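You operate a simulated robot arm through the tools that you are given. There is no shell and no other tool. Be economical: measure what you need, move in short steps, check, and stop when the job is done.

The job below is to be done with a simulated robot arm. You get a single attempt, and the scene is never put back.

Task
Set the pale pine frame on the pinner and pin two opposite corners.
Fine: half a turn of the blue knob between the pins; both flush; swing the arm clear; leave the white knob and the other frame.
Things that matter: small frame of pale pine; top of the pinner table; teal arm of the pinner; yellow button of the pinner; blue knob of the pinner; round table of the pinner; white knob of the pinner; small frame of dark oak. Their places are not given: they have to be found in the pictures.

Only the result counts: the job must be done as asked and must still hold three seconds after the hand-in. Knocking over, shifting, dropping, spilling or breaking anything else fails it.

Robot
A 6-joint arm with a two-finger parallel gripper, fixed in place. Base frame: the origin is at the foot of the arm, x ahead of it, y to its left, z up; the work surface is at about z = 0. Units: m, degrees, N and s.
With the tool pointing down near the work surface it reaches from about 0.18 to 0.46 m from the base axis. Its first joint turns from -70.0 to 70.0 degrees. Payload 1.9 kg.
The TCP is the grasp point between the finger pads, 0.023 m short of the fingertips. In the tool frame z runs along the fingers and y along their closing line. Largest opening 0.094 m; finger width 0.038, thickness 0.01; the body of the gripper, 0.054 by 0.096 m, starts 0.039 m behind the TCP.
Orientation is told as [roll, pitch, yaw] about the base's x, y, z axes, in that order, counted from this pose: with the fingers straight down and closing along the base's y, the tool's x points along the base's -x, its y along +y and its z along -z.

Tools
- The arm moves only by the tool send_rows. Its argument "series" is one flat list of numbers, 6 for each row, row after row: the shift along the tool's x, y, z in m, then the turn, a rotation vector about the tool's x, y, z in degrees. In form: [x, y, z, rx, ry, rz, x, y, z, rx, ry, rz, ...]. A call has 1 to 10 rows; each row is the pose to reach, as a shift and turn from the pose commanded when the call began, along the tool's axes at that moment. "gripper" is the opening, from 0 (shut) to 1 (fully open), set as the call begins (left out, the last holds). Rows are played at 5 a second. More than 0.05 m and 8.6 degrees between two rows, or a gripper value outside its range, and nothing of the call is played. Where a pose cannot be reached the arm comes as near as it can. A force on the tool above 40 N (or 10 N above the force at the start of the call, whichever is more), or a blocked arm, ends the call early, and 0.2 s more pass. The fingers move at their own pace (about 0.108 m/s each) and stop on an object; they squeeze with about 27 N. The grip force told is the motor's: it shows also when the fingers shut on nothing. Time passes only in rows, and 0.2 s behind the last, so rows that repeat a pose let the fingers close. The reply holds the time, the measured pose of the TCP, the force on the tool along the base axes, the opening and the grip force, in the units named above and with some noise.
- Cameras (640 x 400 px; columns grow to the right, rows downward): "scene" is fixed at [0.0381, 0.2901, 0.4418]; the picture's right is [-0.88, -0.47, 0.00], its down [-0.21, 0.39, -0.90] and it looks along [0.42, -0.79, -0.44] (base axes); focal length 242 px, centre (320, 200). "wrist" rides on the gripper at [-0.039, 0, -0.044] in the tool frame; the picture's right is [0.00, -1.00, 0.00], its down [0.97, 0.00, -0.24] and it looks along [0.24, 0.00, 0.97] (tool axes); focal length 218 px, centre (320, 200).
- get_image(camera): a new picture of that camera. The clock stands still meanwhile.
- locate(camera, pixels): for up to 12 pixels [column, row] of the newest picture of that camera ("zoom" is the newest enlarged one), the place [x, y, z] in the base frame of the surface seen there, good to about 0.002 m, but the place of the scene camera against the robot may be out by one fixed shift of up to 0.018 m in any direction. The clock stands still meanwhile.
- zoom(camera, box): a new picture of the part [left, top, right, bottom] of that camera's present view, enlarged. The clock stands still meanwhile.
- job_done(): hands the job in; it is judged then, once.

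Work in short steps. Measure before you move; look again where a grasp or a placing could have gone wrong, and mend it. You have 80 turns and 46 pictures in all, those below and enlarged ones among them. Open the gripper and draw the arm clear of the work before you hand the job in, unless the task says otherwise; then end with one line.

The tools are called after "Emit:" by a JSON object that holds its "api" and its "payload". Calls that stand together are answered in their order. send_rows: Moves the arm, as the interface text tells. Its arguments: {"type":"object","properties":{"series":{"type":"array","items":{"type":"number"}},"gripper":{"type":"number"}},"required":["series"]} The other tools are called the same way: get_image (camera) takes a picture; locate (camera, pixels) gives the place of the surface under pixels of a picture; zoom (camera, box) takes an enlarged picture of a part of a camera's view; job_done () hands the job in.

At the start:

```text
t: 0.0
position: [0.2579, 0.0436, 0.331]
ee_rot: [0.1, -0.1, -0.1]
force: [-0.2, -1.1, 0.1]
width: 0.0939
finger_force: 0.0
```

scene: 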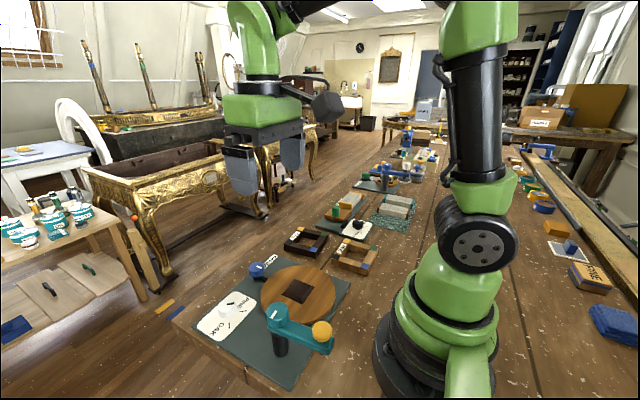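
wrist: 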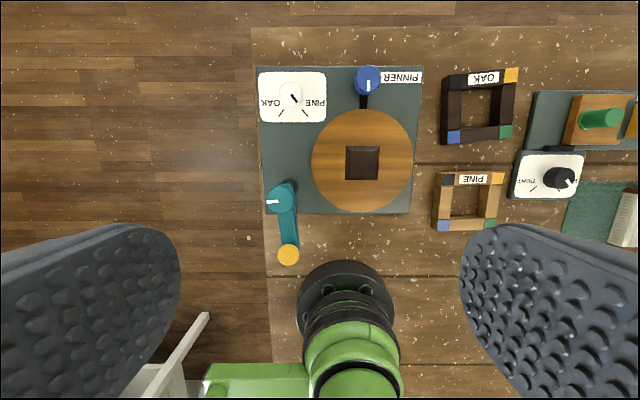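

The wrist picture shows the pinner board (centre ~340,140), the round table (362,160), the arm with its yellow button (288,255), the blue knob (368,80), the white knob (291,98), and the pine frame (467,202). I'll enlarge it and measure these.

Emit:
{"api": "zoom", "payload": {"camera": "wrist", "box": [240, 50, 528, 280]}}

Emit:
{"api": "zoom", "payload": {"camera": "scene", "box": [180, 210, 400, 390]}}

Emit:
{"api": "locate", "payload": {"camera": "wrist", "pixels": [[362, 162], [330, 160], [288, 255], [281, 200], [368, 80], [291, 98], [440, 178], [497, 178], [443, 226], [490, 226], [468, 205], [480, 105]]}}

```text
1.74 times, centred on (384, 165) of wrist
```

zoom: 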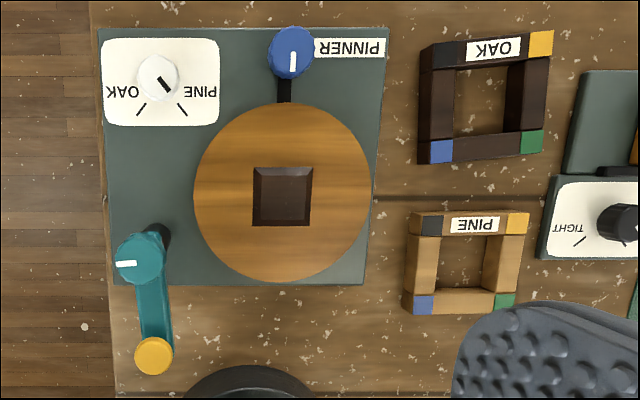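

```text
2.22 times, centred on (290, 300) of scene
```

zoom: 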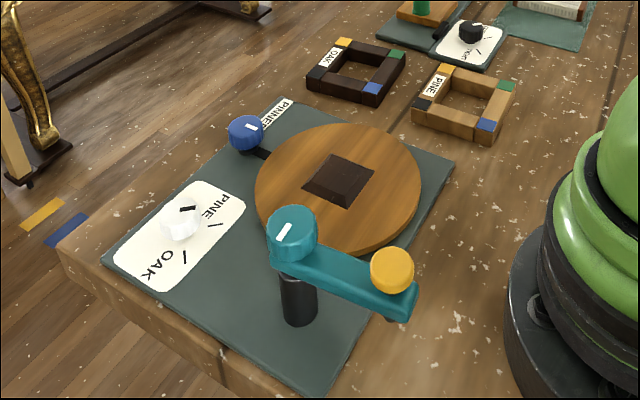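

```text
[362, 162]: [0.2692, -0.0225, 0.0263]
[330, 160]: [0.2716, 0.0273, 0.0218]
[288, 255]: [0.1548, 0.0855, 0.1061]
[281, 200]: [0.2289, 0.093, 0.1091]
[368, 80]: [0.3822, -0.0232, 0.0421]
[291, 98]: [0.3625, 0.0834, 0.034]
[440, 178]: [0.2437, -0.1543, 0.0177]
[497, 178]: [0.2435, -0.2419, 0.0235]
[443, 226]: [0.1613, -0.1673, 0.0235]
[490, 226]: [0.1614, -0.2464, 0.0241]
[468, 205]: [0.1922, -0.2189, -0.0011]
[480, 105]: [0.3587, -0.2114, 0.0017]
```

The white knob's pointer already faces the PINE tick, and I'll leave it. Next I go over the pine frame for a closer look, with its centre near (0.20,-0.20).

Emit:
{"api": "send_rows", "payload": {"series": [0.006, -0.03, 0.016, 0, 0, 0, 0.012, -0.06, 0.032, 0, 0, 0, 0.018, -0.09, 0.048, 0, 0, 0, 0.024, -0.12, 0.064, 0, 0, 0, 0.03, -0.15, 0.08, 0, 0, 0, 0.036, -0.18, 0.096, 0, 0, 0, 0.042, -0.21, 0.112, 0, 0, 0, 0.048, -0.243, 0.13, 0, 0, 0, 0.048, -0.243, 0.13, 0, 0, 0], "gripper": 1}}

Emit:
{"api": "get_image", "payload": {"camera": "wrist"}}

```text
t: 2.0
position: [0.2093, -0.1991, 0.2]
ee_rot: [0.1, -0.1, -0.1]
force: [-0.4, 0.1, 0.1]
width: 0.0939
finger_force: 0.1
```

```text
41 pictures are left
```

wrist: 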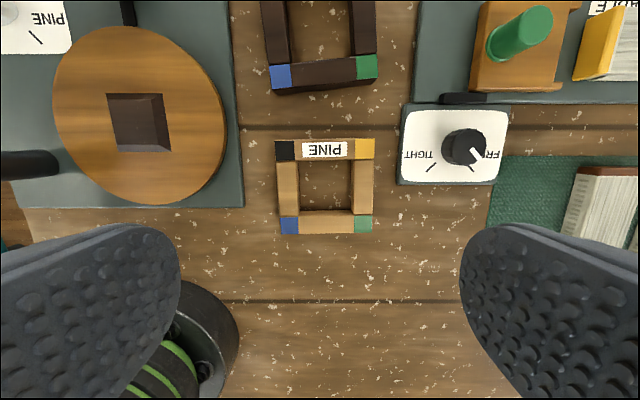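

The frame now sits at columns 275-375, rows 139-235. I'll measure its corners, the bars and the boss on the table.

Emit:
{"api": "locate", "payload": {"camera": "wrist", "pixels": [[278, 143], [372, 141], [283, 232], [370, 231], [298, 185], [352, 185], [325, 160], [325, 211], [326, 187], [286, 187], [326, 150], [326, 222]]}}

Emit:
{"api": "locate", "payload": {"camera": "wrist", "pixels": [[109, 97], [159, 97], [170, 150], [119, 151], [135, 125], [165, 120], [190, 120], [80, 130], [140, 190], [140, 50], [225, 130], [235, 190]]}}

Emit:
{"api": "zoom", "payload": {"camera": "wrist", "box": [40, 20, 400, 245]}}

```text
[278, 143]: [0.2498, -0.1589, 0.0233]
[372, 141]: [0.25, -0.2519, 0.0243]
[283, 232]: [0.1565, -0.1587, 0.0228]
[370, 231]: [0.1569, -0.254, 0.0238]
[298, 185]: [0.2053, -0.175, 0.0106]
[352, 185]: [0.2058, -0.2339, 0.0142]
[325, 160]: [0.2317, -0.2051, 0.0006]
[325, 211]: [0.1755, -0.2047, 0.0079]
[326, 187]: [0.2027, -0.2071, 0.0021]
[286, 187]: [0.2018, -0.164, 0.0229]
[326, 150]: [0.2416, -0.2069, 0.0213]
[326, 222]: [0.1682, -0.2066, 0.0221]
```

```text
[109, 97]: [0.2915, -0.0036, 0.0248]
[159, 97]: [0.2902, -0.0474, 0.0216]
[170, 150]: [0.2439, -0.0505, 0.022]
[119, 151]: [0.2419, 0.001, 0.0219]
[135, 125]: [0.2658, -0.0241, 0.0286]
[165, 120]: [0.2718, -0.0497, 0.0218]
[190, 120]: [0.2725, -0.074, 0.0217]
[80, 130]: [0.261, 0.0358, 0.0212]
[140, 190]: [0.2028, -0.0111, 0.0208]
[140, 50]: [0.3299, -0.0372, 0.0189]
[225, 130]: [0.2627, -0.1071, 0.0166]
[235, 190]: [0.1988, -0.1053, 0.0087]
```

```text
1.78 times, centred on (220, 132) of wrist
```

zoom: 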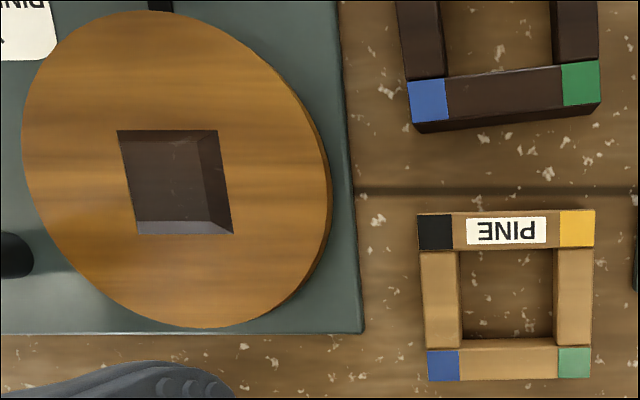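

The pine frame has its centre at (0.203,-0.206), is 0.096 wide with 0.02 bars, and its top is at z 0.0235. The boss is at (0.267,-0.0245) with its top near z 0.029 on a table at 0.0215. I'll pinch the right bar high, at TCP z 0.035, so the inner finger clears the boss.

Emit:
{"api": "send_rows", "payload": {"series": [0.006, -0.015, 0.04, 0, 0, 0, 0.006, -0.03, 0.08, 0, 0, 0, 0.006, -0.045, 0.11, 0, 0, 0, 0.006, -0.045, 0.14, 0, 0, 0, 0.006, -0.045, 0.155, 0, 0, 0, 0.006, -0.045, 0.165, 0, 0, 0, 0.006, -0.045, 0.165, 0, 0, 0], "gripper": 0.43}}

Emit:
{"api": "get_image", "payload": {"camera": "wrist"}}

```text
t: 3.6
position: [0.204, -0.2437, 0.0335]
ee_rot: [0.1, -0.1, -0.1]
force: [0.2, -0.9, -1.4]
width: 0.0405
finger_force: 0.0
```

```text
39 pictures are left
```

wrist: 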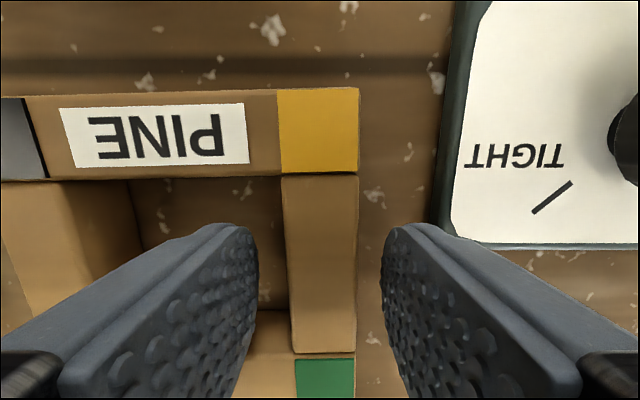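

The fingers straddle the right bar (columns 285-357). I close on it, then lift a little.

Emit:
{"api": "send_rows", "payload": {"series": [0, 0, -0.001, 0, 0, 0, 0, 0, -0.001, 0, 0, 0, 0, 0, -0.001, 0, 0, 0, 0, 0, -0.015, 0, 0, 0, 0, 0, -0.03, 0, 0, 0, 0, 0, -0.06, 0, 0, 0, 0, 0, -0.09, 0, 0, 0, 0, 0, -0.09, 0, 0, 0], "gripper": 0}}

Emit:
{"api": "get_image", "payload": {"camera": "wrist"}}

Emit:
{"api": "get_image", "payload": {"camera": "scene"}}

```text
t: 5.4
position: [0.2044, -0.2447, 0.1241]
ee_rot: [0.1, -0.1, -0.1]
force: [0.6, -0.6, -1.6]
width: 0.0204
finger_force: 27.5
```

```text
38 pictures are left
```

wrist: 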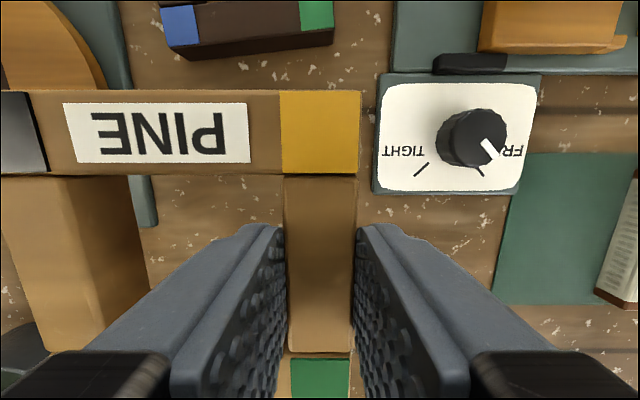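

```text
37 pictures are left
```

scene: 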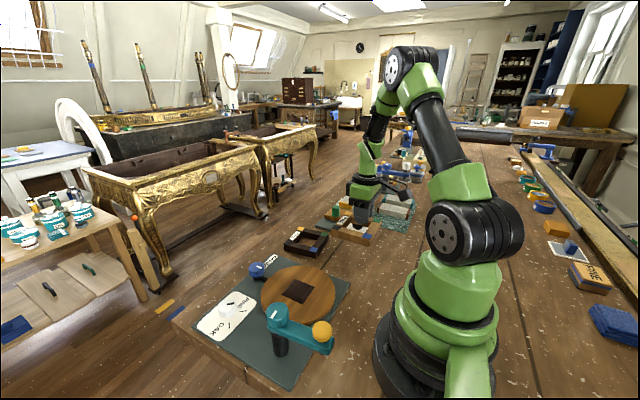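

The frame is held at a width of 0.0204. I measure its corners in hand to find the offset from the TCP.

Emit:
{"api": "locate", "payload": {"camera": "wrist", "pixels": [[356, 94], [285, 94], [30, 94], [5, 94], [322, 200], [322, 340], [322, 356], [350, 364], [290, 340], [290, 185], [345, 178], [352, 340]]}}

```text
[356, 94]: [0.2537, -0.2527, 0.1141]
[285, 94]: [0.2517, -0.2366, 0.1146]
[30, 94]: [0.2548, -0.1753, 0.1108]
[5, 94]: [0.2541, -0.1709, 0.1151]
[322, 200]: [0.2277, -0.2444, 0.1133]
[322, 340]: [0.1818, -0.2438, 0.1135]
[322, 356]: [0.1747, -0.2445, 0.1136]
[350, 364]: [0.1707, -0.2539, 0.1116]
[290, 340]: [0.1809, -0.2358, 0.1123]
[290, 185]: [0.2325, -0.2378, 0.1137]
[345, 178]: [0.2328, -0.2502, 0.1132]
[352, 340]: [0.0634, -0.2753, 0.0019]
```

The frame centre is about TCP + (0, +0.038). For the boss I want a second measurement, so I take an enlarged scene view of the pinner.

Emit:
{"api": "zoom", "payload": {"camera": "scene", "box": [190, 210, 390, 370]}}

```text
2.50 times, centred on (290, 290) of scene
```

zoom: 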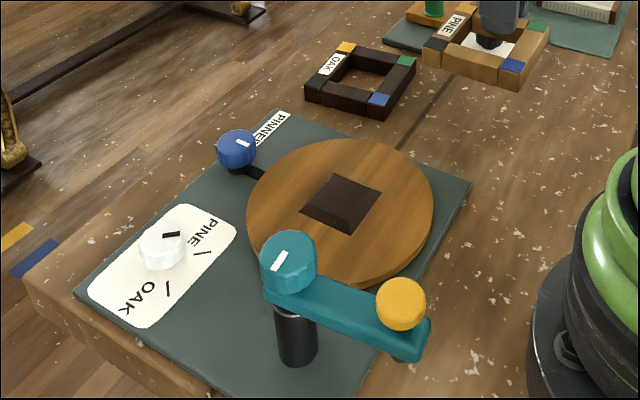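

Boss corners in the enlarged view are at about (301,209), (333,173), (382,190) and (350,234). I locate them along with the held frame's top corners so the camera shift cancels.

Emit:
{"api": "locate", "payload": {"camera": "zoom", "pixels": [[299, 210], [333, 171], [384, 190], [351, 236], [340, 200], [430, 40], [545, 30], [520, 68], [288, 262], [402, 302], [237, 150], [330, 160]]}}

```text
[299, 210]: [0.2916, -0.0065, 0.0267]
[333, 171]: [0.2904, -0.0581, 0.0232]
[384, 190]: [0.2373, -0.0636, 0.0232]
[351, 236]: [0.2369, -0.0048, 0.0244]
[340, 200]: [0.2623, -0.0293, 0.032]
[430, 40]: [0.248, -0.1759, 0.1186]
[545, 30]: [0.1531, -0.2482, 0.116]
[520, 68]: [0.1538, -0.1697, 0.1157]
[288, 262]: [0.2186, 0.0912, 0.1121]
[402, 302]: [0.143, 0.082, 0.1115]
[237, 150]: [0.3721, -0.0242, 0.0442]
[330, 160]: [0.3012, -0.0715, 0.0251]
```

Both cameras agree on the boss centre at about (0.268,-0.0245). I carry the frame over it, then lower to a hover and compare.

Emit:
{"api": "send_rows", "payload": {"series": [-0.01, 0.03, 0, 0, 0, 0, -0.02, 0.06, 0, 0, 0, 0, -0.03, 0.09, 0, 0, 0, 0, -0.042, 0.12, 0, 0, 0, 0, -0.053, 0.15, 0, 0, 0, 0, -0.0628, 0.182, 0, 0, 0, 0, -0.0628, 0.182, 0.02, 0, 0, 0, -0.0628, 0.182, 0.04, 0, 0, 0, -0.0628, 0.182, 0.04, 0, 0, 0]}}

Emit:
{"api": "zoom", "payload": {"camera": "scene", "box": [220, 230, 370, 350]}}

Emit:
{"api": "get_image", "payload": {"camera": "wrist"}}

```text
t: 7.4
position: [0.2666, -0.0614, 0.085]
ee_rot: [0.2, -0.1, -0.1]
force: [0.6, -0.4, -1.0]
width: 0.0204
finger_force: 27.6
```

```text
3.33 times, centred on (295, 290) of scene
```

zoom: 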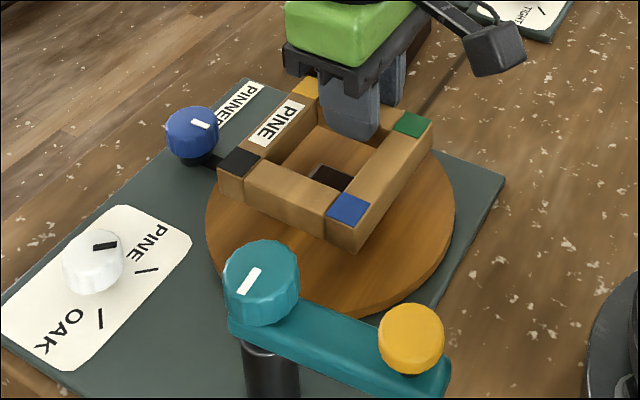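

```text
34 pictures are left
```

wrist: 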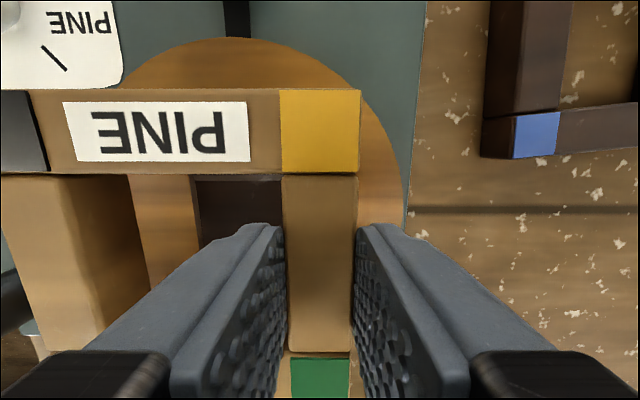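

The boss's left edge shows at about (194,200) in the wrist view, with its far edge near row 180. I measure these and the frame's top corners in the scene view.

Emit:
{"api": "locate", "payload": {"camera": "wrist", "pixels": [[191, 200], [195, 235], [200, 200], [215, 181], [240, 183], [160, 200], [131, 200], [285, 230], [355, 200], [355, 94], [150, 94], [290, 348]]}}

Emit:
{"api": "locate", "payload": {"camera": "zoom", "pixels": [[221, 168], [429, 123], [354, 221], [308, 83], [316, 164], [348, 178], [327, 178]]}}

```text
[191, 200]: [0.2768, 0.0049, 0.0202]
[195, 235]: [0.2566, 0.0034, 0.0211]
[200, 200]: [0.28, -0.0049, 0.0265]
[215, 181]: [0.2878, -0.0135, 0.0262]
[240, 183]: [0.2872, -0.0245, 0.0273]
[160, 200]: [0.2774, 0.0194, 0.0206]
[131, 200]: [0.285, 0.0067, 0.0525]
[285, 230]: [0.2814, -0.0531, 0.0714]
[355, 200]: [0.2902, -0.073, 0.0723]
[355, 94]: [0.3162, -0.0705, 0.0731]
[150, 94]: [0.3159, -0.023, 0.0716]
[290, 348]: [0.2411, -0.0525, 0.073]
```

```text
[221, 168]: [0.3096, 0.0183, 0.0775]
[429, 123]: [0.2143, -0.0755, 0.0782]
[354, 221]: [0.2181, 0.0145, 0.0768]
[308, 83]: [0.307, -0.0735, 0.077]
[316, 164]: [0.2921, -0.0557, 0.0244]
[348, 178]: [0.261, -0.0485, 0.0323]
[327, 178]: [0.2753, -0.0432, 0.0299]
```

The wrist view puts the boss's y-span at +0.003 to -0.049, and the frame is within about 2 mm of centre. I shift by -1.5 mm in y and lower slowly onto the table.

Emit:
{"api": "send_rows", "payload": {"series": [-0.001, -0.0015, 0.006, 0, 0, 0, -0.001, -0.0015, 0.012, 0, 0, 0, -0.001, -0.0015, 0.017, 0, 0, 0, -0.001, -0.0015, 0.021, 0, 0, 0, -0.001, -0.0015, 0.024, 0, 0, 0, -0.001, -0.0015, 0.0265, 0, 0, 0, -0.001, -0.0015, 0.028, 0, 0, 0, -0.001, -0.0015, 0.029, 0, 0, 0]}}

Emit:
{"api": "zoom", "payload": {"camera": "scene", "box": [220, 230, 370, 350]}}

```text
t: 9.2
position: [0.2684, -0.0632, 0.0548]
ee_rot: [0.1, 0.0, -0.1]
force: [0.3, -0.4, -1.4]
width: 0.0203
finger_force: 26.9
```

```text
3.33 times, centred on (295, 290) of scene
```

zoom: 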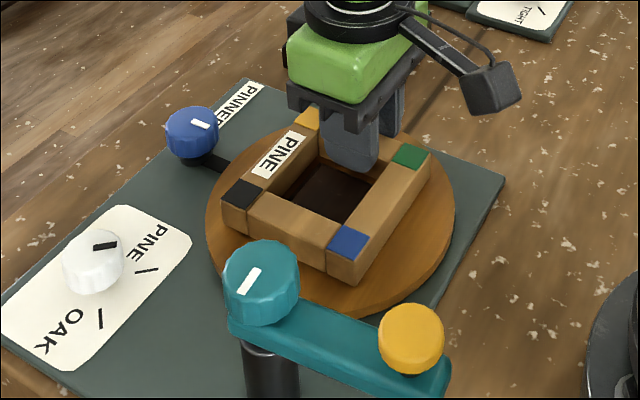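

The frame surrounds the boss with almost no contact force. I press down another 2 mm in small steps to feel the seat.

Emit:
{"api": "send_rows", "payload": {"series": [0, 0, 0.0008, 0, 0, 0, 0, 0, 0.0016, 0, 0, 0, 0, 0, 0.0024, 0, 0, 0]}}

```text
t: 10.0
position: [0.2691, -0.0624, 0.053]
ee_rot: [0.2, -0.1, 0.0]
force: [-6.7, 0.0, 25.0]
width: 0.0201
finger_force: 26.8
```

Contact is felt at 25 N, so the frame is seated. I ease off, open slightly and lift straight up.

Emit:
{"api": "send_rows", "payload": {"series": [0, 0, -0.0018, 0, 0, 0]}}

Emit:
{"api": "send_rows", "payload": {"series": [0, 0, 0, 0, 0, 0, 0, 0, 0, 0, 0, 0, 0, 0, -0.01, 0, 0, 0, 0, 0, -0.03, 0, 0, 0, 0, 0, -0.07, 0, 0, 0, 0, 0, -0.1, 0, 0, 0, 0, 0, -0.13, 0, 0, 0], "gripper": 0.29}}

Emit:
{"api": "get_image", "payload": {"camera": "wrist"}}

Emit:
{"api": "zoom", "payload": {"camera": "scene", "box": [200, 230, 370, 366]}}

```text
t: 10.4
position: [0.267, -0.063, 0.0551]
ee_rot: [0.2, -0.2, -0.1]
force: [0.1, 0.3, -0.9]
width: 0.0205
finger_force: 26.6
```

```text
t: 12.0
position: [0.2682, -0.0638, 0.1847]
ee_rot: [0.1, -0.1, -0.1]
force: [0.0, 0.3, 0.3]
width: 0.0272
finger_force: 0.0
```

```text
32 pictures are left
```

wrist: 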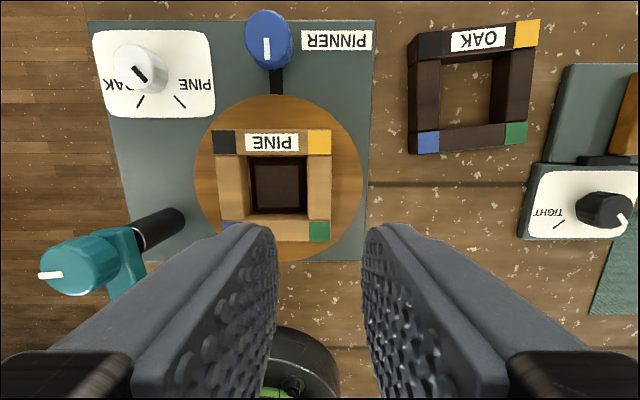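

```text
2.94 times, centred on (285, 298) of scene
```

zoom: 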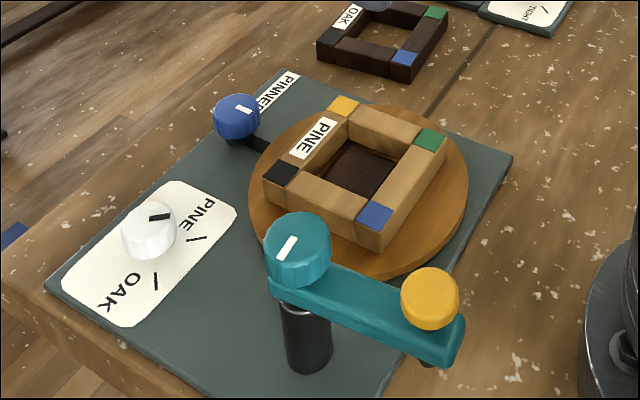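

The pine frame sits squarely around the boss. Next is the teal arm, so I move above it to measure it.

Emit:
{"api": "send_rows", "payload": {"series": [0.015, 0.025, -0.005, 0, 0, 0, 0.03, 0.05, -0.01, 0, 0, 0, 0.045, 0.075, -0.015, 0, 0, 0, 0.06, 0.1, -0.02, 0, 0, 0, 0.075, 0.13, -0.025, 0, 0, 0, 0.09, 0.154, -0.03, 0, 0, 0, 0.09, 0.154, -0.03, 0, 0, 0], "gripper": 1}}

Emit:
{"api": "get_image", "payload": {"camera": "wrist"}}

```text
t: 13.6
position: [0.1783, 0.0933, 0.216]
ee_rot: [0.2, -0.1, -0.1]
force: [1.0, -0.7, -0.3]
width: 0.0941
finger_force: 0.1
```

```text
30 pictures are left
```

wrist: 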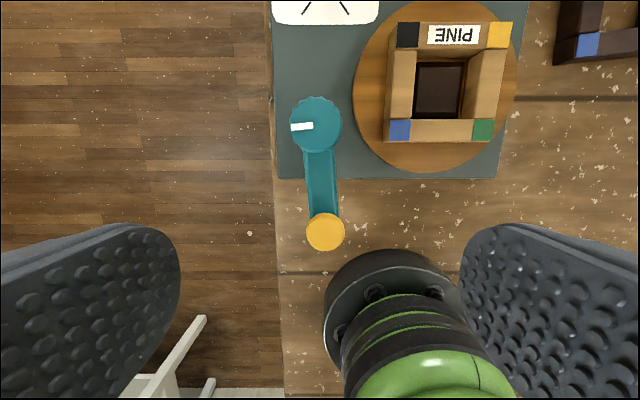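

The arm runs from its cap (316,124) to the button (325,232). I measure the arm, button, cap and frame corners.

Emit:
{"api": "locate", "payload": {"camera": "wrist", "pixels": [[316, 124], [292, 124], [341, 124], [316, 98], [322, 185], [308, 185], [337, 185], [325, 232], [308, 232], [343, 232], [325, 249], [325, 214]]}}

Emit:
{"api": "locate", "payload": {"camera": "wrist", "pixels": [[393, 138], [489, 138], [400, 28], [508, 28], [400, 129], [483, 129], [408, 36], [499, 36], [434, 90], [438, 129]]}}

Emit:
{"api": "zoom", "payload": {"camera": "scene", "box": [250, 290, 350, 370]}}

```text
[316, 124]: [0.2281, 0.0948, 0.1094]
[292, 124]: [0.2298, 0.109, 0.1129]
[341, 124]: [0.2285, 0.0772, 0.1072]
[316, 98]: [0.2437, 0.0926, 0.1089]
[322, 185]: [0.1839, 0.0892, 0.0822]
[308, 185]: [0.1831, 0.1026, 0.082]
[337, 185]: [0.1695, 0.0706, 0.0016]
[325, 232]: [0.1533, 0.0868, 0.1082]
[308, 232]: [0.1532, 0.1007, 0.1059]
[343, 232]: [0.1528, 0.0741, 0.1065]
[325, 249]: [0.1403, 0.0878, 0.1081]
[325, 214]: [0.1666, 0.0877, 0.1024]
```

```text
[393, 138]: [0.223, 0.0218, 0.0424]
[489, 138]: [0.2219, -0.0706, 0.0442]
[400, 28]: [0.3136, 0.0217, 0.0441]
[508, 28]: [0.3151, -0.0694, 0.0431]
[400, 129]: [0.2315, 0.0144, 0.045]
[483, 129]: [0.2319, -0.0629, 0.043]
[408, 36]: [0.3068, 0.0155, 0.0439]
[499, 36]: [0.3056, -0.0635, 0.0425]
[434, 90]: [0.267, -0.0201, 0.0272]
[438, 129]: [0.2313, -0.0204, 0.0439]
```

```text
5.00 times, centred on (300, 330) of scene
```

zoom: 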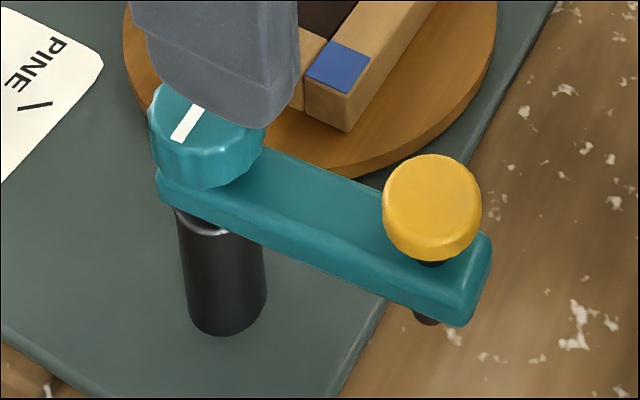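

The cap centre is (0.228,0.0935), radius 0.016, top at z 0.110; the arm top is at z 0.082. The arm lies at about 185° and the blue corner at about 272°, so I'll grip the ribbed cap and turn it. I pre-turn the wrist by -44°, then come down around the cap.

Emit:
{"api": "send_rows", "payload": {"series": [-0.01, 0, 0.01, 0, 0, 7.5, -0.02, 0, 0.02, 0, 0, 15, -0.03, 0, 0.03, 0, 0, 22.5, -0.04, 0, 0.04, 0, 0, 30, -0.05, 0, 0.05, 0, 0, 37.5, -0.05, 0, 0.06, 0, 0, 44, -0.05, 0, 0.08, 0, 0, 44, -0.05, 0, 0.094, 0, 0, 44, -0.05, 0, 0.103, 0, 0, 44, -0.05, 0, 0.103, 0, 0, 44], "gripper": 0.64}}

Emit:
{"api": "get_image", "payload": {"camera": "wrist"}}

```text
t: 15.8
position: [0.2278, 0.0909, 0.1115]
ee_rot: [0.0, 0.0, -44.0]
force: [-0.1, 0.6, 0.2]
width: 0.0602
finger_force: 0.1
```

```text
28 pictures are left
```

wrist: 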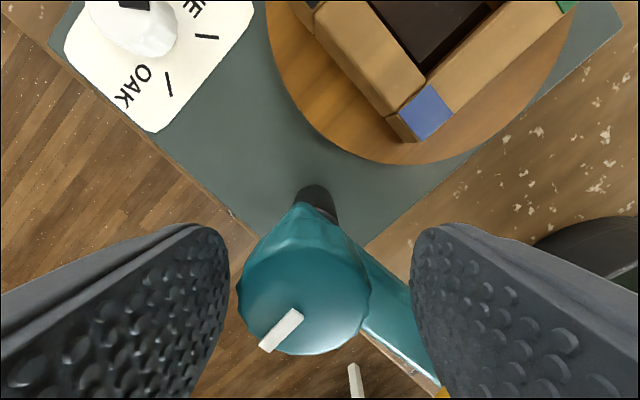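

The cap (centre at column 304) is about 3.5 mm left of the finger middle. I shift by that much and close on it.

Emit:
{"api": "send_rows", "payload": {"series": [0, 0.0033, 0, 0, 0, 0]}}

Emit:
{"api": "send_rows", "payload": {"series": [0, 0, 0, 0, 0, 0, 0, 0, 0, 0, 0, 0, 0, 0, 0, 0, 0, 0], "gripper": 0.2}}

```text
t: 16.2
position: [0.2301, 0.0932, 0.1125]
ee_rot: [0.1, 0.0, -44.2]
force: [0.4, 0.2, 0.4]
width: 0.0604
finger_force: 0.0
```

```text
t: 17.0
position: [0.2316, 0.0944, 0.1126]
ee_rot: [0.3, -0.2, -44.0]
force: [9.6, 18.8, -12.1]
width: 0.035
finger_force: 45.3
```

There is a 21 N side force along the tool's +y, so I relieve it with a 2 mm shift and then begin turning the cap by a few degrees.

Emit:
{"api": "send_rows", "payload": {"series": [0, 0.002, -0.001, 0, 0, 0]}}

Emit:
{"api": "send_rows", "payload": {"series": [0, 0, 0, 0, 0, -5, 0, 0, 0, 0, 0, -10, 0, 0, 0, 0, 0, -15]}}

Emit:
{"api": "get_image", "payload": {"camera": "scene"}}

```text
t: 17.5
position: [0.2327, 0.0939, 0.114]
ee_rot: [0.1, 0.0, -44.0]
force: [2.4, -0.6, -4.5]
width: 0.0352
finger_force: 44.9
stopped in row 1: the force on the tool passed its limit (the readings are from after the stop); the commanded pose is now the measured one
```

```text
t: 18.3
position: [0.2311, 0.0948, 0.1125]
ee_rot: [-0.1, 0.0, -28.9]
force: [2.7, -0.5, -7.8]
width: 0.0351
finger_force: 44.9
```

```text
27 pictures are left
```

scene: 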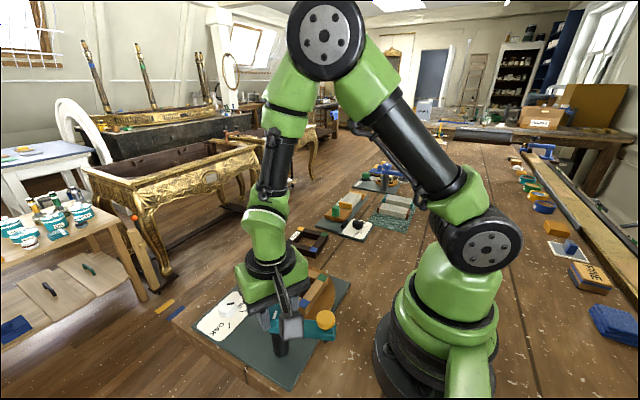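

The button moved from (322,332) to (325,320), so the arm turns with the cap. I turn another 65°.

Emit:
{"api": "send_rows", "payload": {"series": [0, 0, 0, 0, 0, -6.5, 0, 0, 0, 0, 0, -13, 0, 0, 0, 0, 0, -19.5, 0, 0, 0, 0, 0, -26, 0, 0, 0, 0, 0, -32.5, 0, 0, 0, 0, 0, -39, 0, 0, 0, 0, 0, -45.5, 0, 0, 0, 0, 0, -52, 0, 0, 0, 0, 0, -58.5, 0, 0, 0, 0, 0, -65]}}

Emit:
{"api": "zoom", "payload": {"camera": "scene", "box": [220, 250, 370, 370]}}

```text
t: 19.5
position: [0.2307, 0.0951, 0.1128]
ee_rot: [0.0, -0.2, 1.7]
force: [1.3, 1.7, -3.4]
width: 0.0349
finger_force: 44.8
stopped in row 5: the force on the tool passed its limit (the readings are from after the stop); the commanded pose is now the measured one
```

```text
3.33 times, centred on (295, 310) of scene
```

zoom: 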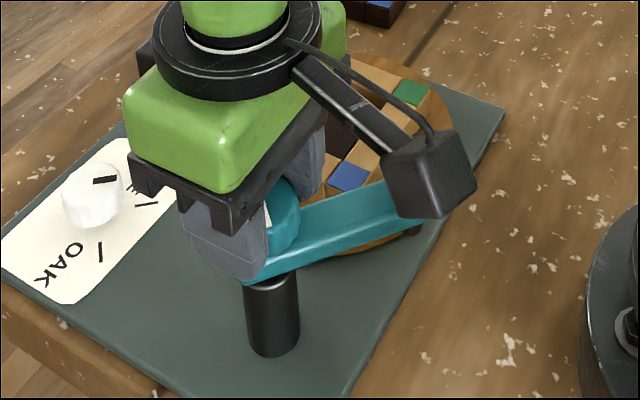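

It stopped on force at 46° in total, and the forces are now small. I continue with small steps and watch the readings.

Emit:
{"api": "send_rows", "payload": {"series": [0, 0, 0, 0, 0, -4, 0, 0, 0, 0, 0, -8, 0, 0, 0, 0, 0, -12]}}

Emit:
{"api": "zoom", "payload": {"camera": "scene", "box": [220, 250, 370, 370]}}

```text
t: 20.3
position: [0.2306, 0.0948, 0.1123]
ee_rot: [0.0, -0.2, 13.8]
force: [3.2, 19.5, -25.3]
width: 0.0351
finger_force: 44.7
```

```text
3.33 times, centred on (295, 310) of scene
```

zoom: 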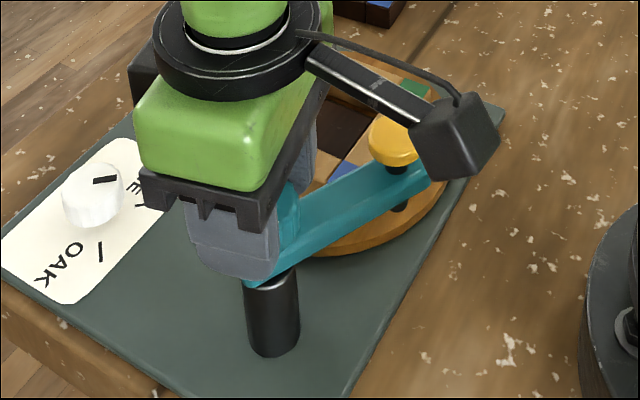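

It turns, with side loads of +19 N in y and -25 N in z. I relieve them by shifting a little +y and down, then continue 15°.

Emit:
{"api": "send_rows", "payload": {"series": [0, 0.0012, 0.0015, 0, 0, 0, 0, 0.0012, 0.0015, 0, 0, -5, 0, 0.0012, 0.0015, 0, 0, -10, 0, 0.0012, 0.0015, 0, 0, -15]}}

```text
t: 21.0
position: [0.2308, 0.0951, 0.1119]
ee_rot: [0.0, -0.1, 19.3]
force: [0.0, -5.8, 0.0]
width: 0.0347
finger_force: 45.4
stopped in row 3: the force on the tool passed its limit (the readings are from after the stop); the commanded pose is now the measured one
```

The load has reset, with yaw at 19.3 and about 23° to go. I continue in short calls.

Emit:
{"api": "send_rows", "payload": {"series": [0, 0, 0, 0, 0, -4, 0, 0, 0, 0, 0, -8, 0, 0, 0, 0, 0, -12]}}

Emit:
{"api": "get_image", "payload": {"camera": "wrist"}}

```text
t: 21.8
position: [0.2318, 0.0951, 0.1118]
ee_rot: [-0.1, 0.0, 31.4]
force: [5.6, -5.6, -17.7]
width: 0.0346
finger_force: 45.3
```

```text
24 pictures are left
```

wrist: 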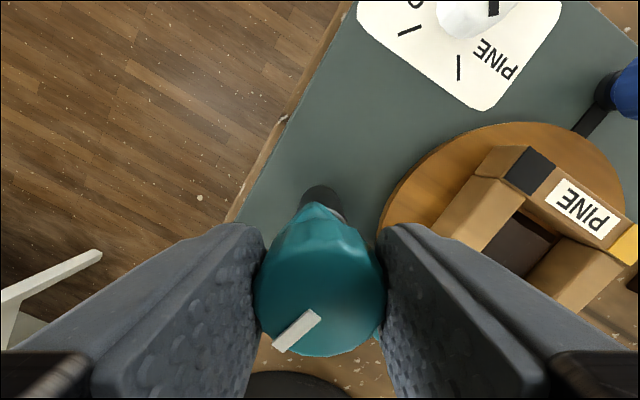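

The mark shows no slip and the cap has turned about 75°. I turn another 10°, then look.

Emit:
{"api": "send_rows", "payload": {"series": [0, 0, 0.0005, 0, 0, -4, 0, 0, 0.0005, 0, 0, -8, 0, 0, 0.0005, 0, 0, -11]}}

Emit:
{"api": "zoom", "payload": {"camera": "scene", "box": [220, 250, 370, 370]}}

```text
t: 22.6
position: [0.2305, 0.0961, 0.1112]
ee_rot: [0.1, -0.1, 42.4]
force: [-7.0, 5.6, 24.6]
width: 0.0348
finger_force: 44.9
```

```text
3.33 times, centred on (295, 310) of scene
```

zoom: 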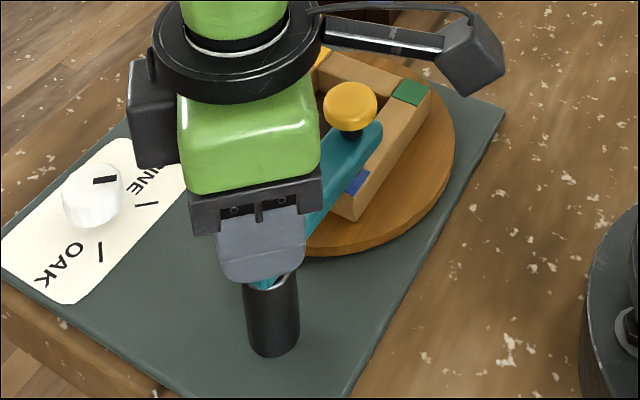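

The button is now over the frame near the blue corner. I release the cap, rise straight up, turn the wrist back and take a look.

Emit:
{"api": "send_rows", "payload": {"series": [0, 0, -0.001, 0, 0, 0, 0, 0, -0.001, 0, 0, 0, 0, 0, -0.001, 0, 0, 0, 0, 0, -0.02, 0, 0, 0, 0, 0, -0.045, 0, 0, 0, 0, 0, -0.08, 0, 0, 7, 0, 0, -0.1, 0, 0, 14, 0, 0, -0.1, 0, 0, 21, 0, 0, -0.1, 0, 0, 28, 0, 0, -0.1, 0, 0, 35], "gripper": 0.64}}

Emit:
{"api": "send_rows", "payload": {"series": [0, -0.03, -0.01, 0, 0, 4, 0, -0.06, -0.01, 0, 0, 7.5, 0, -0.06, -0.01, 0, 0, 7.5]}}

Emit:
{"api": "get_image", "payload": {"camera": "wrist"}}

```text
t: 24.8
position: [0.2311, 0.0949, 0.2114]
ee_rot: [0.0, -0.1, 7.3]
force: [0.0, 0.7, -0.1]
width: 0.0602
finger_force: 0.1
```

```text
t: 25.6
position: [0.2392, 0.0354, 0.2211]
ee_rot: [0.0, 0.0, -0.2]
force: [-0.2, 0.1, 0.5]
width: 0.0601
finger_force: 0.0
```

```text
22 pictures are left
```

wrist: 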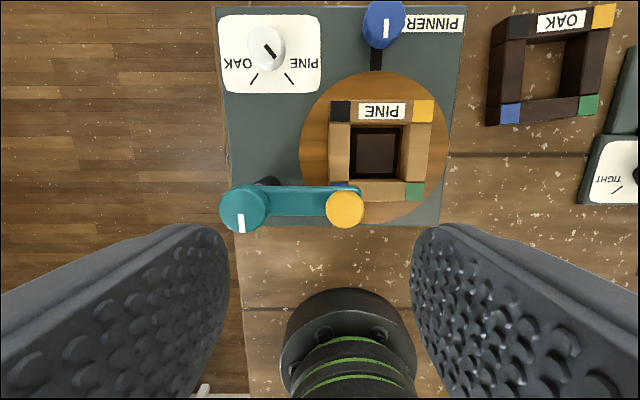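

The button now sits over the blue corner. I measure button, cap and visible frame corners.

Emit:
{"api": "locate", "payload": {"camera": "wrist", "pixels": [[345, 209], [327, 209], [364, 209], [345, 192], [345, 226], [242, 208], [222, 208], [264, 208], [384, 26], [414, 192], [424, 110], [340, 110]]}}

Emit:
{"api": "zoom", "payload": {"camera": "wrist", "box": [290, 130, 400, 240]}}

Emit:
{"api": "zoom", "payload": {"camera": "scene", "box": [250, 250, 370, 346]}}

```text
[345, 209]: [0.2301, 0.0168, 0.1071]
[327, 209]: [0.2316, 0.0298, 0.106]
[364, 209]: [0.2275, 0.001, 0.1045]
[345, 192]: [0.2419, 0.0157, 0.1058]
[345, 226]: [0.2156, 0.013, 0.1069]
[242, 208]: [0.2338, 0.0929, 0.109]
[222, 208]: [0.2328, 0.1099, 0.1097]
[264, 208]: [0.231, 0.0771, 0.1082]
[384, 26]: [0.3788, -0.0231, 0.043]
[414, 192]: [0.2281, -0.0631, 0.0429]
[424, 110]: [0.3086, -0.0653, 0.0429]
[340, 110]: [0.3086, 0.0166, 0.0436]
```

```text
3.64 times, centred on (345, 185) of wrist
```

zoom: 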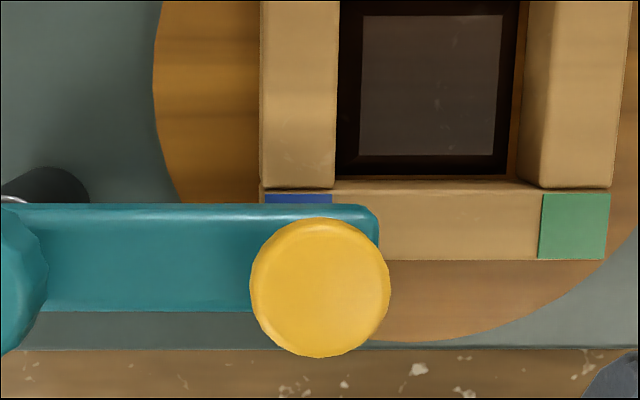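

```text
4.17 times, centred on (310, 298) of scene
```

zoom: 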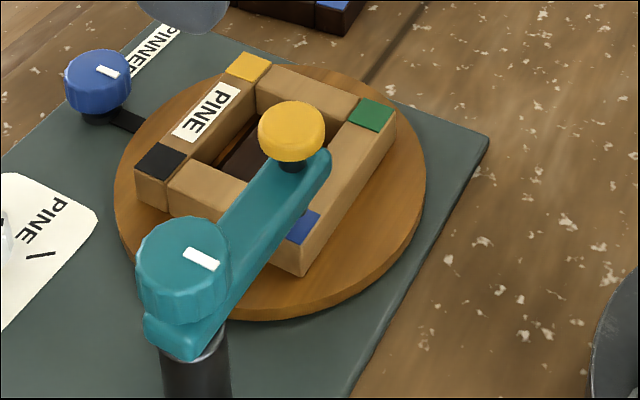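

The button at (0.229,0.0155) is within 2 mm of the blue corner's centre (0.230,0.014). I close the fingers and go down to just above the button, whose top is at z 0.107.

Emit:
{"api": "send_rows", "payload": {"series": [0.005, -0.01, 0.02, 0, 0, 0, 0.0102, -0.02, 0.04, 0, 0, 0, 0.0102, -0.02, 0.06, 0, 0, 0, 0.0102, -0.02, 0.075, 0, 0, 0, 0.0102, -0.02, 0.086, 0, 0, 0, 0.0102, -0.02, 0.086, 0, 0, 0], "gripper": 0}}

Emit:
{"api": "send_rows", "payload": {"series": [0, 0, 0.002, 0, 0, 0, 0, 0, 0.004, 0, 0, 0, 0, 0, 0.006, 0, 0, 0, 0, 0, 0.008, 0, 0, 0]}}

```text
t: 27.0
position: [0.2285, 0.0156, 0.1353]
ee_rot: [0.0, -0.2, -0.1]
force: [0.5, -0.1, 0.0]
width: 0.0
finger_force: 26.8
```

```text
t: 28.0
position: [0.2296, 0.0162, 0.1275]
ee_rot: [0.0, 0.0, -0.2]
force: [-0.1, -0.2, 1.3]
width: 0.0001
finger_force: 27.0
```

There is hardly any force at TCP z 0.1275. I press on in small steps.

Emit:
{"api": "send_rows", "payload": {"series": [0, 0, 0.0015, 0, 0, 0, 0, 0, 0.003, 0, 0, 0]}}

Emit:
{"api": "send_rows", "payload": {"series": [0, 0, 0.0015, 0, 0, 0, 0, 0, 0.003, 0, 0, 0]}}

Emit:
{"api": "zoom", "payload": {"camera": "scene", "box": [250, 250, 370, 346]}}

```text
t: 28.6
position: [0.2289, 0.0166, 0.1248]
ee_rot: [0.1, 0.0, -0.1]
force: [0.2, -0.1, 1.4]
width: 0.0
finger_force: 26.8
```

```text
t: 29.2
position: [0.2275, 0.0156, 0.1218]
ee_rot: [0.0, -0.1, -0.2]
force: [-0.3, -1.7, 1.7]
width: 0.0001
finger_force: 26.9
```

```text
4.17 times, centred on (310, 298) of scene
```

zoom: 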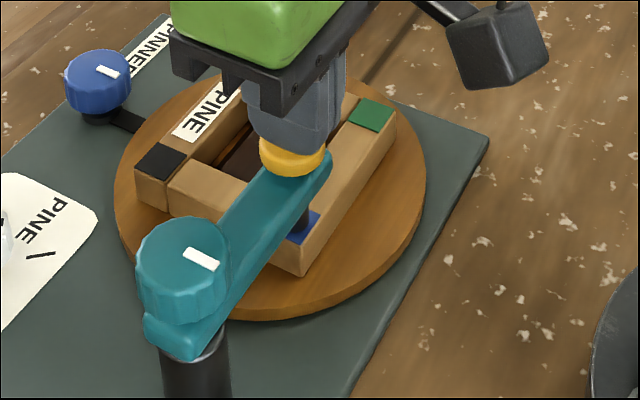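

The button is sinking with a light spring force and the plunger is approaching the blue corner. I keep pressing until the force rises.

Emit:
{"api": "send_rows", "payload": {"series": [0, 0, 0.0015, 0, 0, 0, 0, 0, 0.003, 0, 0, 0]}}

Emit:
{"api": "send_rows", "payload": {"series": [0, 0, 0.001, 0, 0, 0, 0, 0, 0.002, 0, 0, 0]}}

```text
t: 29.9
position: [0.2275, 0.0164, 0.1193]
ee_rot: [0.0, -0.1, -0.1]
force: [-2.8, -2.3, 19.5]
width: 0.0
finger_force: 26.9
stopped in row 2: the force on the tool passed its limit (the readings are from after the stop); the commanded pose is now the measured one
```

```text
t: 30.2
position: [0.229, 0.0164, 0.119]
ee_rot: [0.0, -0.3, -0.1]
force: [-3.6, -2.5, 21.5]
width: 0.0
finger_force: 27.2
stopped in row 1: the force on the tool passed its limit (the readings are from after the stop); the commanded pose is now the measured one
```

The force passed 40 N at TCP z 0.119, which may be the bottom of the stroke. I look closely before lifting.

Emit:
{"api": "zoom", "payload": {"camera": "scene", "box": [280, 265, 350, 321]}}

```text
7.14 times, centred on (315, 293) of scene
```

zoom: 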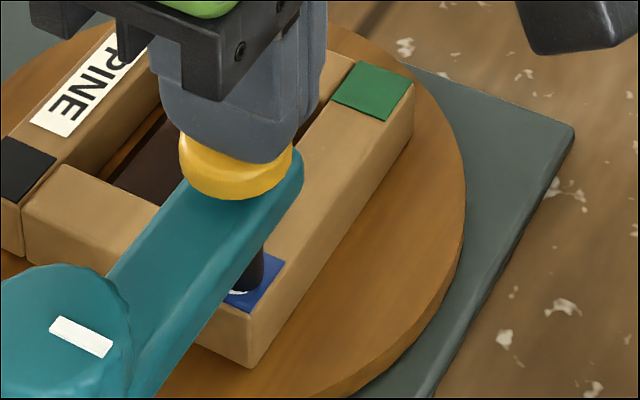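

The button appears bottomed on the arm and something light shows under the plunger at (240,292). I lift and inspect.

Emit:
{"api": "send_rows", "payload": {"series": [0, 0, -0.02, 0, 0, 0, 0, 0, -0.05, 0, 0, 0, 0, 0, -0.08, 0, 0, 0]}}

Emit:
{"api": "zoom", "payload": {"camera": "scene", "box": [280, 265, 350, 321]}}

```text
t: 31.1
position: [0.2298, 0.0167, 0.1993]
ee_rot: [0.0, -0.2, 0.0]
force: [0.1, -0.6, 0.7]
width: 0.0001
finger_force: 27.6
```

```text
7.14 times, centred on (315, 293) of scene
```

zoom: 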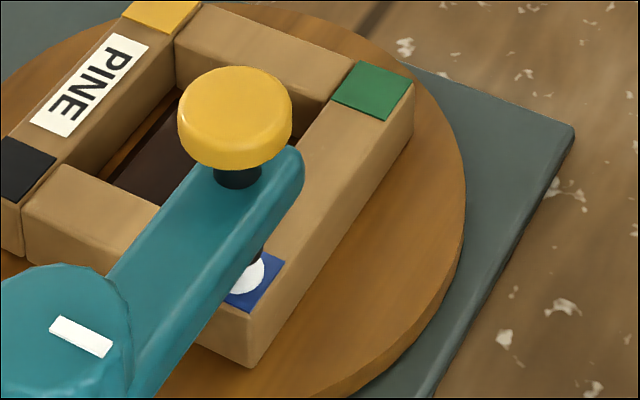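

A white pin head now shows on the blue corner at (250,275). I check its height against the corner surface.

Emit:
{"api": "locate", "payload": {"camera": "zoom", "pixels": [[250, 275], [245, 283], [258, 268], [246, 304], [270, 272], [375, 90], [335, 140], [275, 258]]}}

```text
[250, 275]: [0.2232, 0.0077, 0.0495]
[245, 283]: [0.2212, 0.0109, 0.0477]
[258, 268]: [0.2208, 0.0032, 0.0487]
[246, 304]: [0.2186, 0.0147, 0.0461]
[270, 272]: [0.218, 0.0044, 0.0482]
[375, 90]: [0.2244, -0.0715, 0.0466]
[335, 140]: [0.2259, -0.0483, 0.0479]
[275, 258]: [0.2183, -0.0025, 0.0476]
```

The pin head is within about 1 mm of the wood; I'll recheck it once it comes out from under the arm. Now I move above the blue knob (0.379,-0.0235) to measure it.

Emit:
{"api": "send_rows", "payload": {"series": [-0.03, -0.01, 0, 0, 0, 0, -0.06, -0.02, 0, 0, 0, 0, -0.09, -0.03, 0, 0, 0, 0, -0.12, -0.04, 0.01, 0, 0, 0, -0.15, -0.04, 0.03, 0, 0, 0, -0.15, -0.04, 0.05, 0, 0, 0, -0.15, -0.04, 0.05, 0, 0, 0], "gripper": 0.75}}

Emit:
{"api": "get_image", "payload": {"camera": "wrist"}}

```text
t: 32.6
position: [0.3788, -0.0224, 0.1502]
ee_rot: [0.2, -0.2, -0.1]
force: [-0.6, 0.3, -1.4]
width: 0.0705
finger_force: 0.2
```

```text
16 pictures are left
```

wrist: 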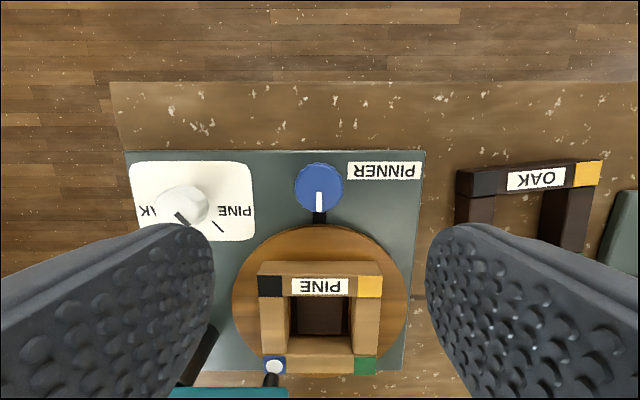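

The knob is at (319,188), with its mark pointing towards the table. I measure the knob and the pin head at (274,367).

Emit:
{"api": "locate", "payload": {"camera": "wrist", "pixels": [[319, 182], [297, 185], [341, 185], [319, 165], [319, 207], [335, 215], [319, 222], [274, 367], [280, 372], [267, 358], [282, 360], [364, 366]]}}

```text
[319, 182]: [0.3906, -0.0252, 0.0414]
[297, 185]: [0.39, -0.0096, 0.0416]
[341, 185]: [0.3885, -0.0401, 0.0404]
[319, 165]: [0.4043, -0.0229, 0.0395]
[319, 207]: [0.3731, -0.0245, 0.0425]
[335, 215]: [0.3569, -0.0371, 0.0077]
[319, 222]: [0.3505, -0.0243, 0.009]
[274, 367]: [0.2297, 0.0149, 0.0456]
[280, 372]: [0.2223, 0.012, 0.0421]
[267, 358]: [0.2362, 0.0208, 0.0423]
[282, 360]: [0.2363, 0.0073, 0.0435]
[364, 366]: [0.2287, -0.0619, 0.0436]
```

The knob centre is (0.388,-0.0247) with its top at 0.042. The pin reads 1-2 mm above the corner, so I zoom in to see whether it stands proud.

Emit:
{"api": "zoom", "payload": {"camera": "wrist", "box": [250, 340, 310, 390]}}

```text
8.00 times, centred on (280, 365) of wrist
```

zoom: 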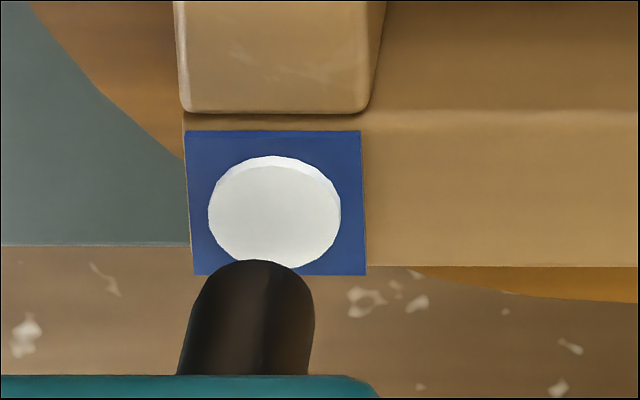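

The head looks like a thin disc. I average many points on the disc and on the blue and wood surface to find its real height.

Emit:
{"api": "locate", "payload": {"camera": "zoom", "pixels": [[240, 200], [275, 200], [310, 200], [240, 230], [275, 230], [310, 230], [200, 145], [345, 145], [200, 265], [350, 265], [350, 180], [198, 180]]}}

Emit:
{"api": "locate", "payload": {"camera": "zoom", "pixels": [[230, 190], [260, 190], [300, 190], [320, 215], [230, 215], [260, 250], [275, 140], [320, 140], [230, 140], [355, 220], [355, 250], [203, 240]]}}

```text
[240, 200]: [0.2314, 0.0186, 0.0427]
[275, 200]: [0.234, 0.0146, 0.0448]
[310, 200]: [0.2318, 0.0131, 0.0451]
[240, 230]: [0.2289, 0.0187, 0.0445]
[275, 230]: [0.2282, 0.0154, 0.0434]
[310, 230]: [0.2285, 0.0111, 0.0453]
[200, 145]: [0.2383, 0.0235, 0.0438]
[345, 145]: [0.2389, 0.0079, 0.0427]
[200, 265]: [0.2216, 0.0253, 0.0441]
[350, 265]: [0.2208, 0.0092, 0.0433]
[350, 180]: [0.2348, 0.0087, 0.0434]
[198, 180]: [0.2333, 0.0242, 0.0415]
```

```text
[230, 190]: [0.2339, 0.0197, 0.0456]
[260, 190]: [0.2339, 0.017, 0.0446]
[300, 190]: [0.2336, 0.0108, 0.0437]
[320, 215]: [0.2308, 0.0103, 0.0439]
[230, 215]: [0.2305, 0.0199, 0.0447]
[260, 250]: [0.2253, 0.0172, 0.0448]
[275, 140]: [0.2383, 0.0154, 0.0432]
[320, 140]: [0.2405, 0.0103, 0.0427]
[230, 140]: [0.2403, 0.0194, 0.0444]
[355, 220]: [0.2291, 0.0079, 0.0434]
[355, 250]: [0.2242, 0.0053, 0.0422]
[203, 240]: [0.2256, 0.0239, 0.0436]
```

The head stands about 1.2 mm above the wood, which fits a thin pin head driven with the button bottomed. Now the blue knob: I pre-turn to -45° and come down around it with tips at about z 0.024.

Emit:
{"api": "send_rows", "payload": {"series": [-0.003, -0.001, 0.01, 0, 0, 7.5, -0.006, -0.002, 0.02, 0, 0, 15, -0.0092, -0.0023, 0.03, 0, 0, 22.5, -0.0092, -0.0023, 0.04, 0, 0, 30, -0.0092, -0.0023, 0.05, 0, 0, 37.5, -0.0092, -0.0023, 0.06, 0, 0, 45, -0.0092, -0.0023, 0.08, 0, 0, 45, -0.0092, -0.0023, 0.095, 0, 0, 45, -0.0092, -0.0023, 0.104, 0, 0, 45, -0.0092, -0.0023, 0.104, 0, 0, 45], "gripper": 0.6}}

Emit:
{"api": "get_image", "payload": {"camera": "wrist"}}

```text
t: 34.9
position: [0.3896, -0.0258, 0.046]
ee_rot: [0.2, -0.2, -45.1]
force: [0.8, 0.6, 0.1]
width: 0.0564
finger_force: 0.0
```

```text
14 pictures are left
```

wrist: 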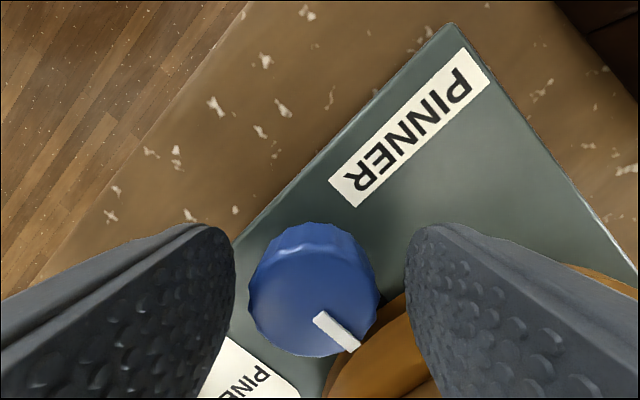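

The knob centre at column 313 is about 2 mm left of the middle. I shift and close on it.

Emit:
{"api": "send_rows", "payload": {"series": [0, 0.0022, 0, 0, 0, 0]}}

Emit:
{"api": "send_rows", "payload": {"series": [0, 0, 0, 0, 0, 0, 0, 0, 0, 0, 0, 0, 0, 0, 0, 0, 0, 0], "gripper": 0.2}}

Emit:
{"api": "send_rows", "payload": {"series": [0, 0, 0, 0, 0, -5, 0, 0, 0, 0, 0, -10, 0, 0, 0, 0, 0, -15, 0, 0, 0, 0, 0, -20]}}

Emit:
{"api": "get_image", "payload": {"camera": "wrist"}}

```text
t: 35.2
position: [0.3898, -0.0242, 0.0456]
ee_rot: [0.1, -0.1, -45.1]
force: [-0.6, -0.3, 0.0]
width: 0.0565
finger_force: 0.0
```

```text
t: 36.0
position: [0.3904, -0.0245, 0.0452]
ee_rot: [0.3, -0.1, -45.2]
force: [-4.8, -1.9, 2.6]
width: 0.0344
finger_force: 45.2
```

```text
t: 37.0
position: [0.3904, -0.0245, 0.046]
ee_rot: [0.1, -0.3, -24.9]
force: [16.6, 5.6, -12.6]
width: 0.0345
finger_force: 45.6
```

```text
13 pictures are left
```

wrist: 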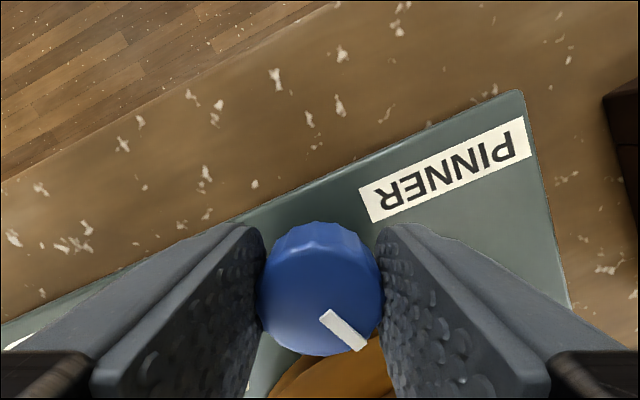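

The knob turns with the fingers, with its mark unmoved in the picture. I continue to +45° yaw with a 1 mm relief in x.

Emit:
{"api": "send_rows", "payload": {"series": [-0.001, 0, 0.001, 0, 0, -6, -0.001, 0, 0.001, 0, 0, -12, -0.001, 0, 0.001, 0, 0, -18, -0.001, 0, 0.001, 0, 0, -24, -0.001, 0, 0.001, 0, 0, -30, -0.001, 0, 0.001, 0, 0, -36]}}

Emit:
{"api": "zoom", "payload": {"camera": "scene", "box": [220, 230, 370, 350]}}

```text
t: 37.8
position: [0.3914, -0.0242, 0.0465]
ee_rot: [0.2, 0.0, -8.9]
force: [-2.4, 3.5, 3.2]
width: 0.0347
finger_force: 45.2
stopped in row 3: the force on the tool passed its limit (the readings are from after the stop); the commanded pose is now the measured one
```

```text
3.33 times, centred on (295, 290) of scene
```

zoom: 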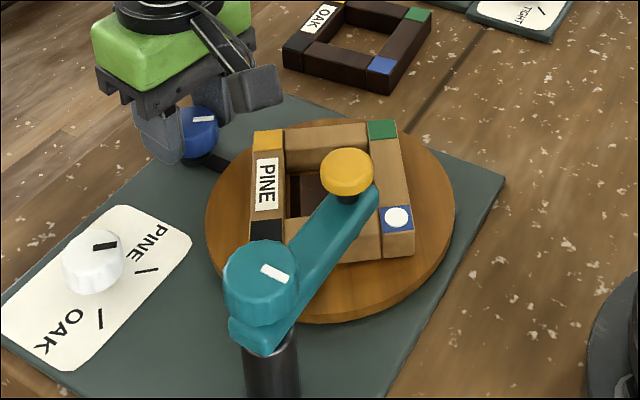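

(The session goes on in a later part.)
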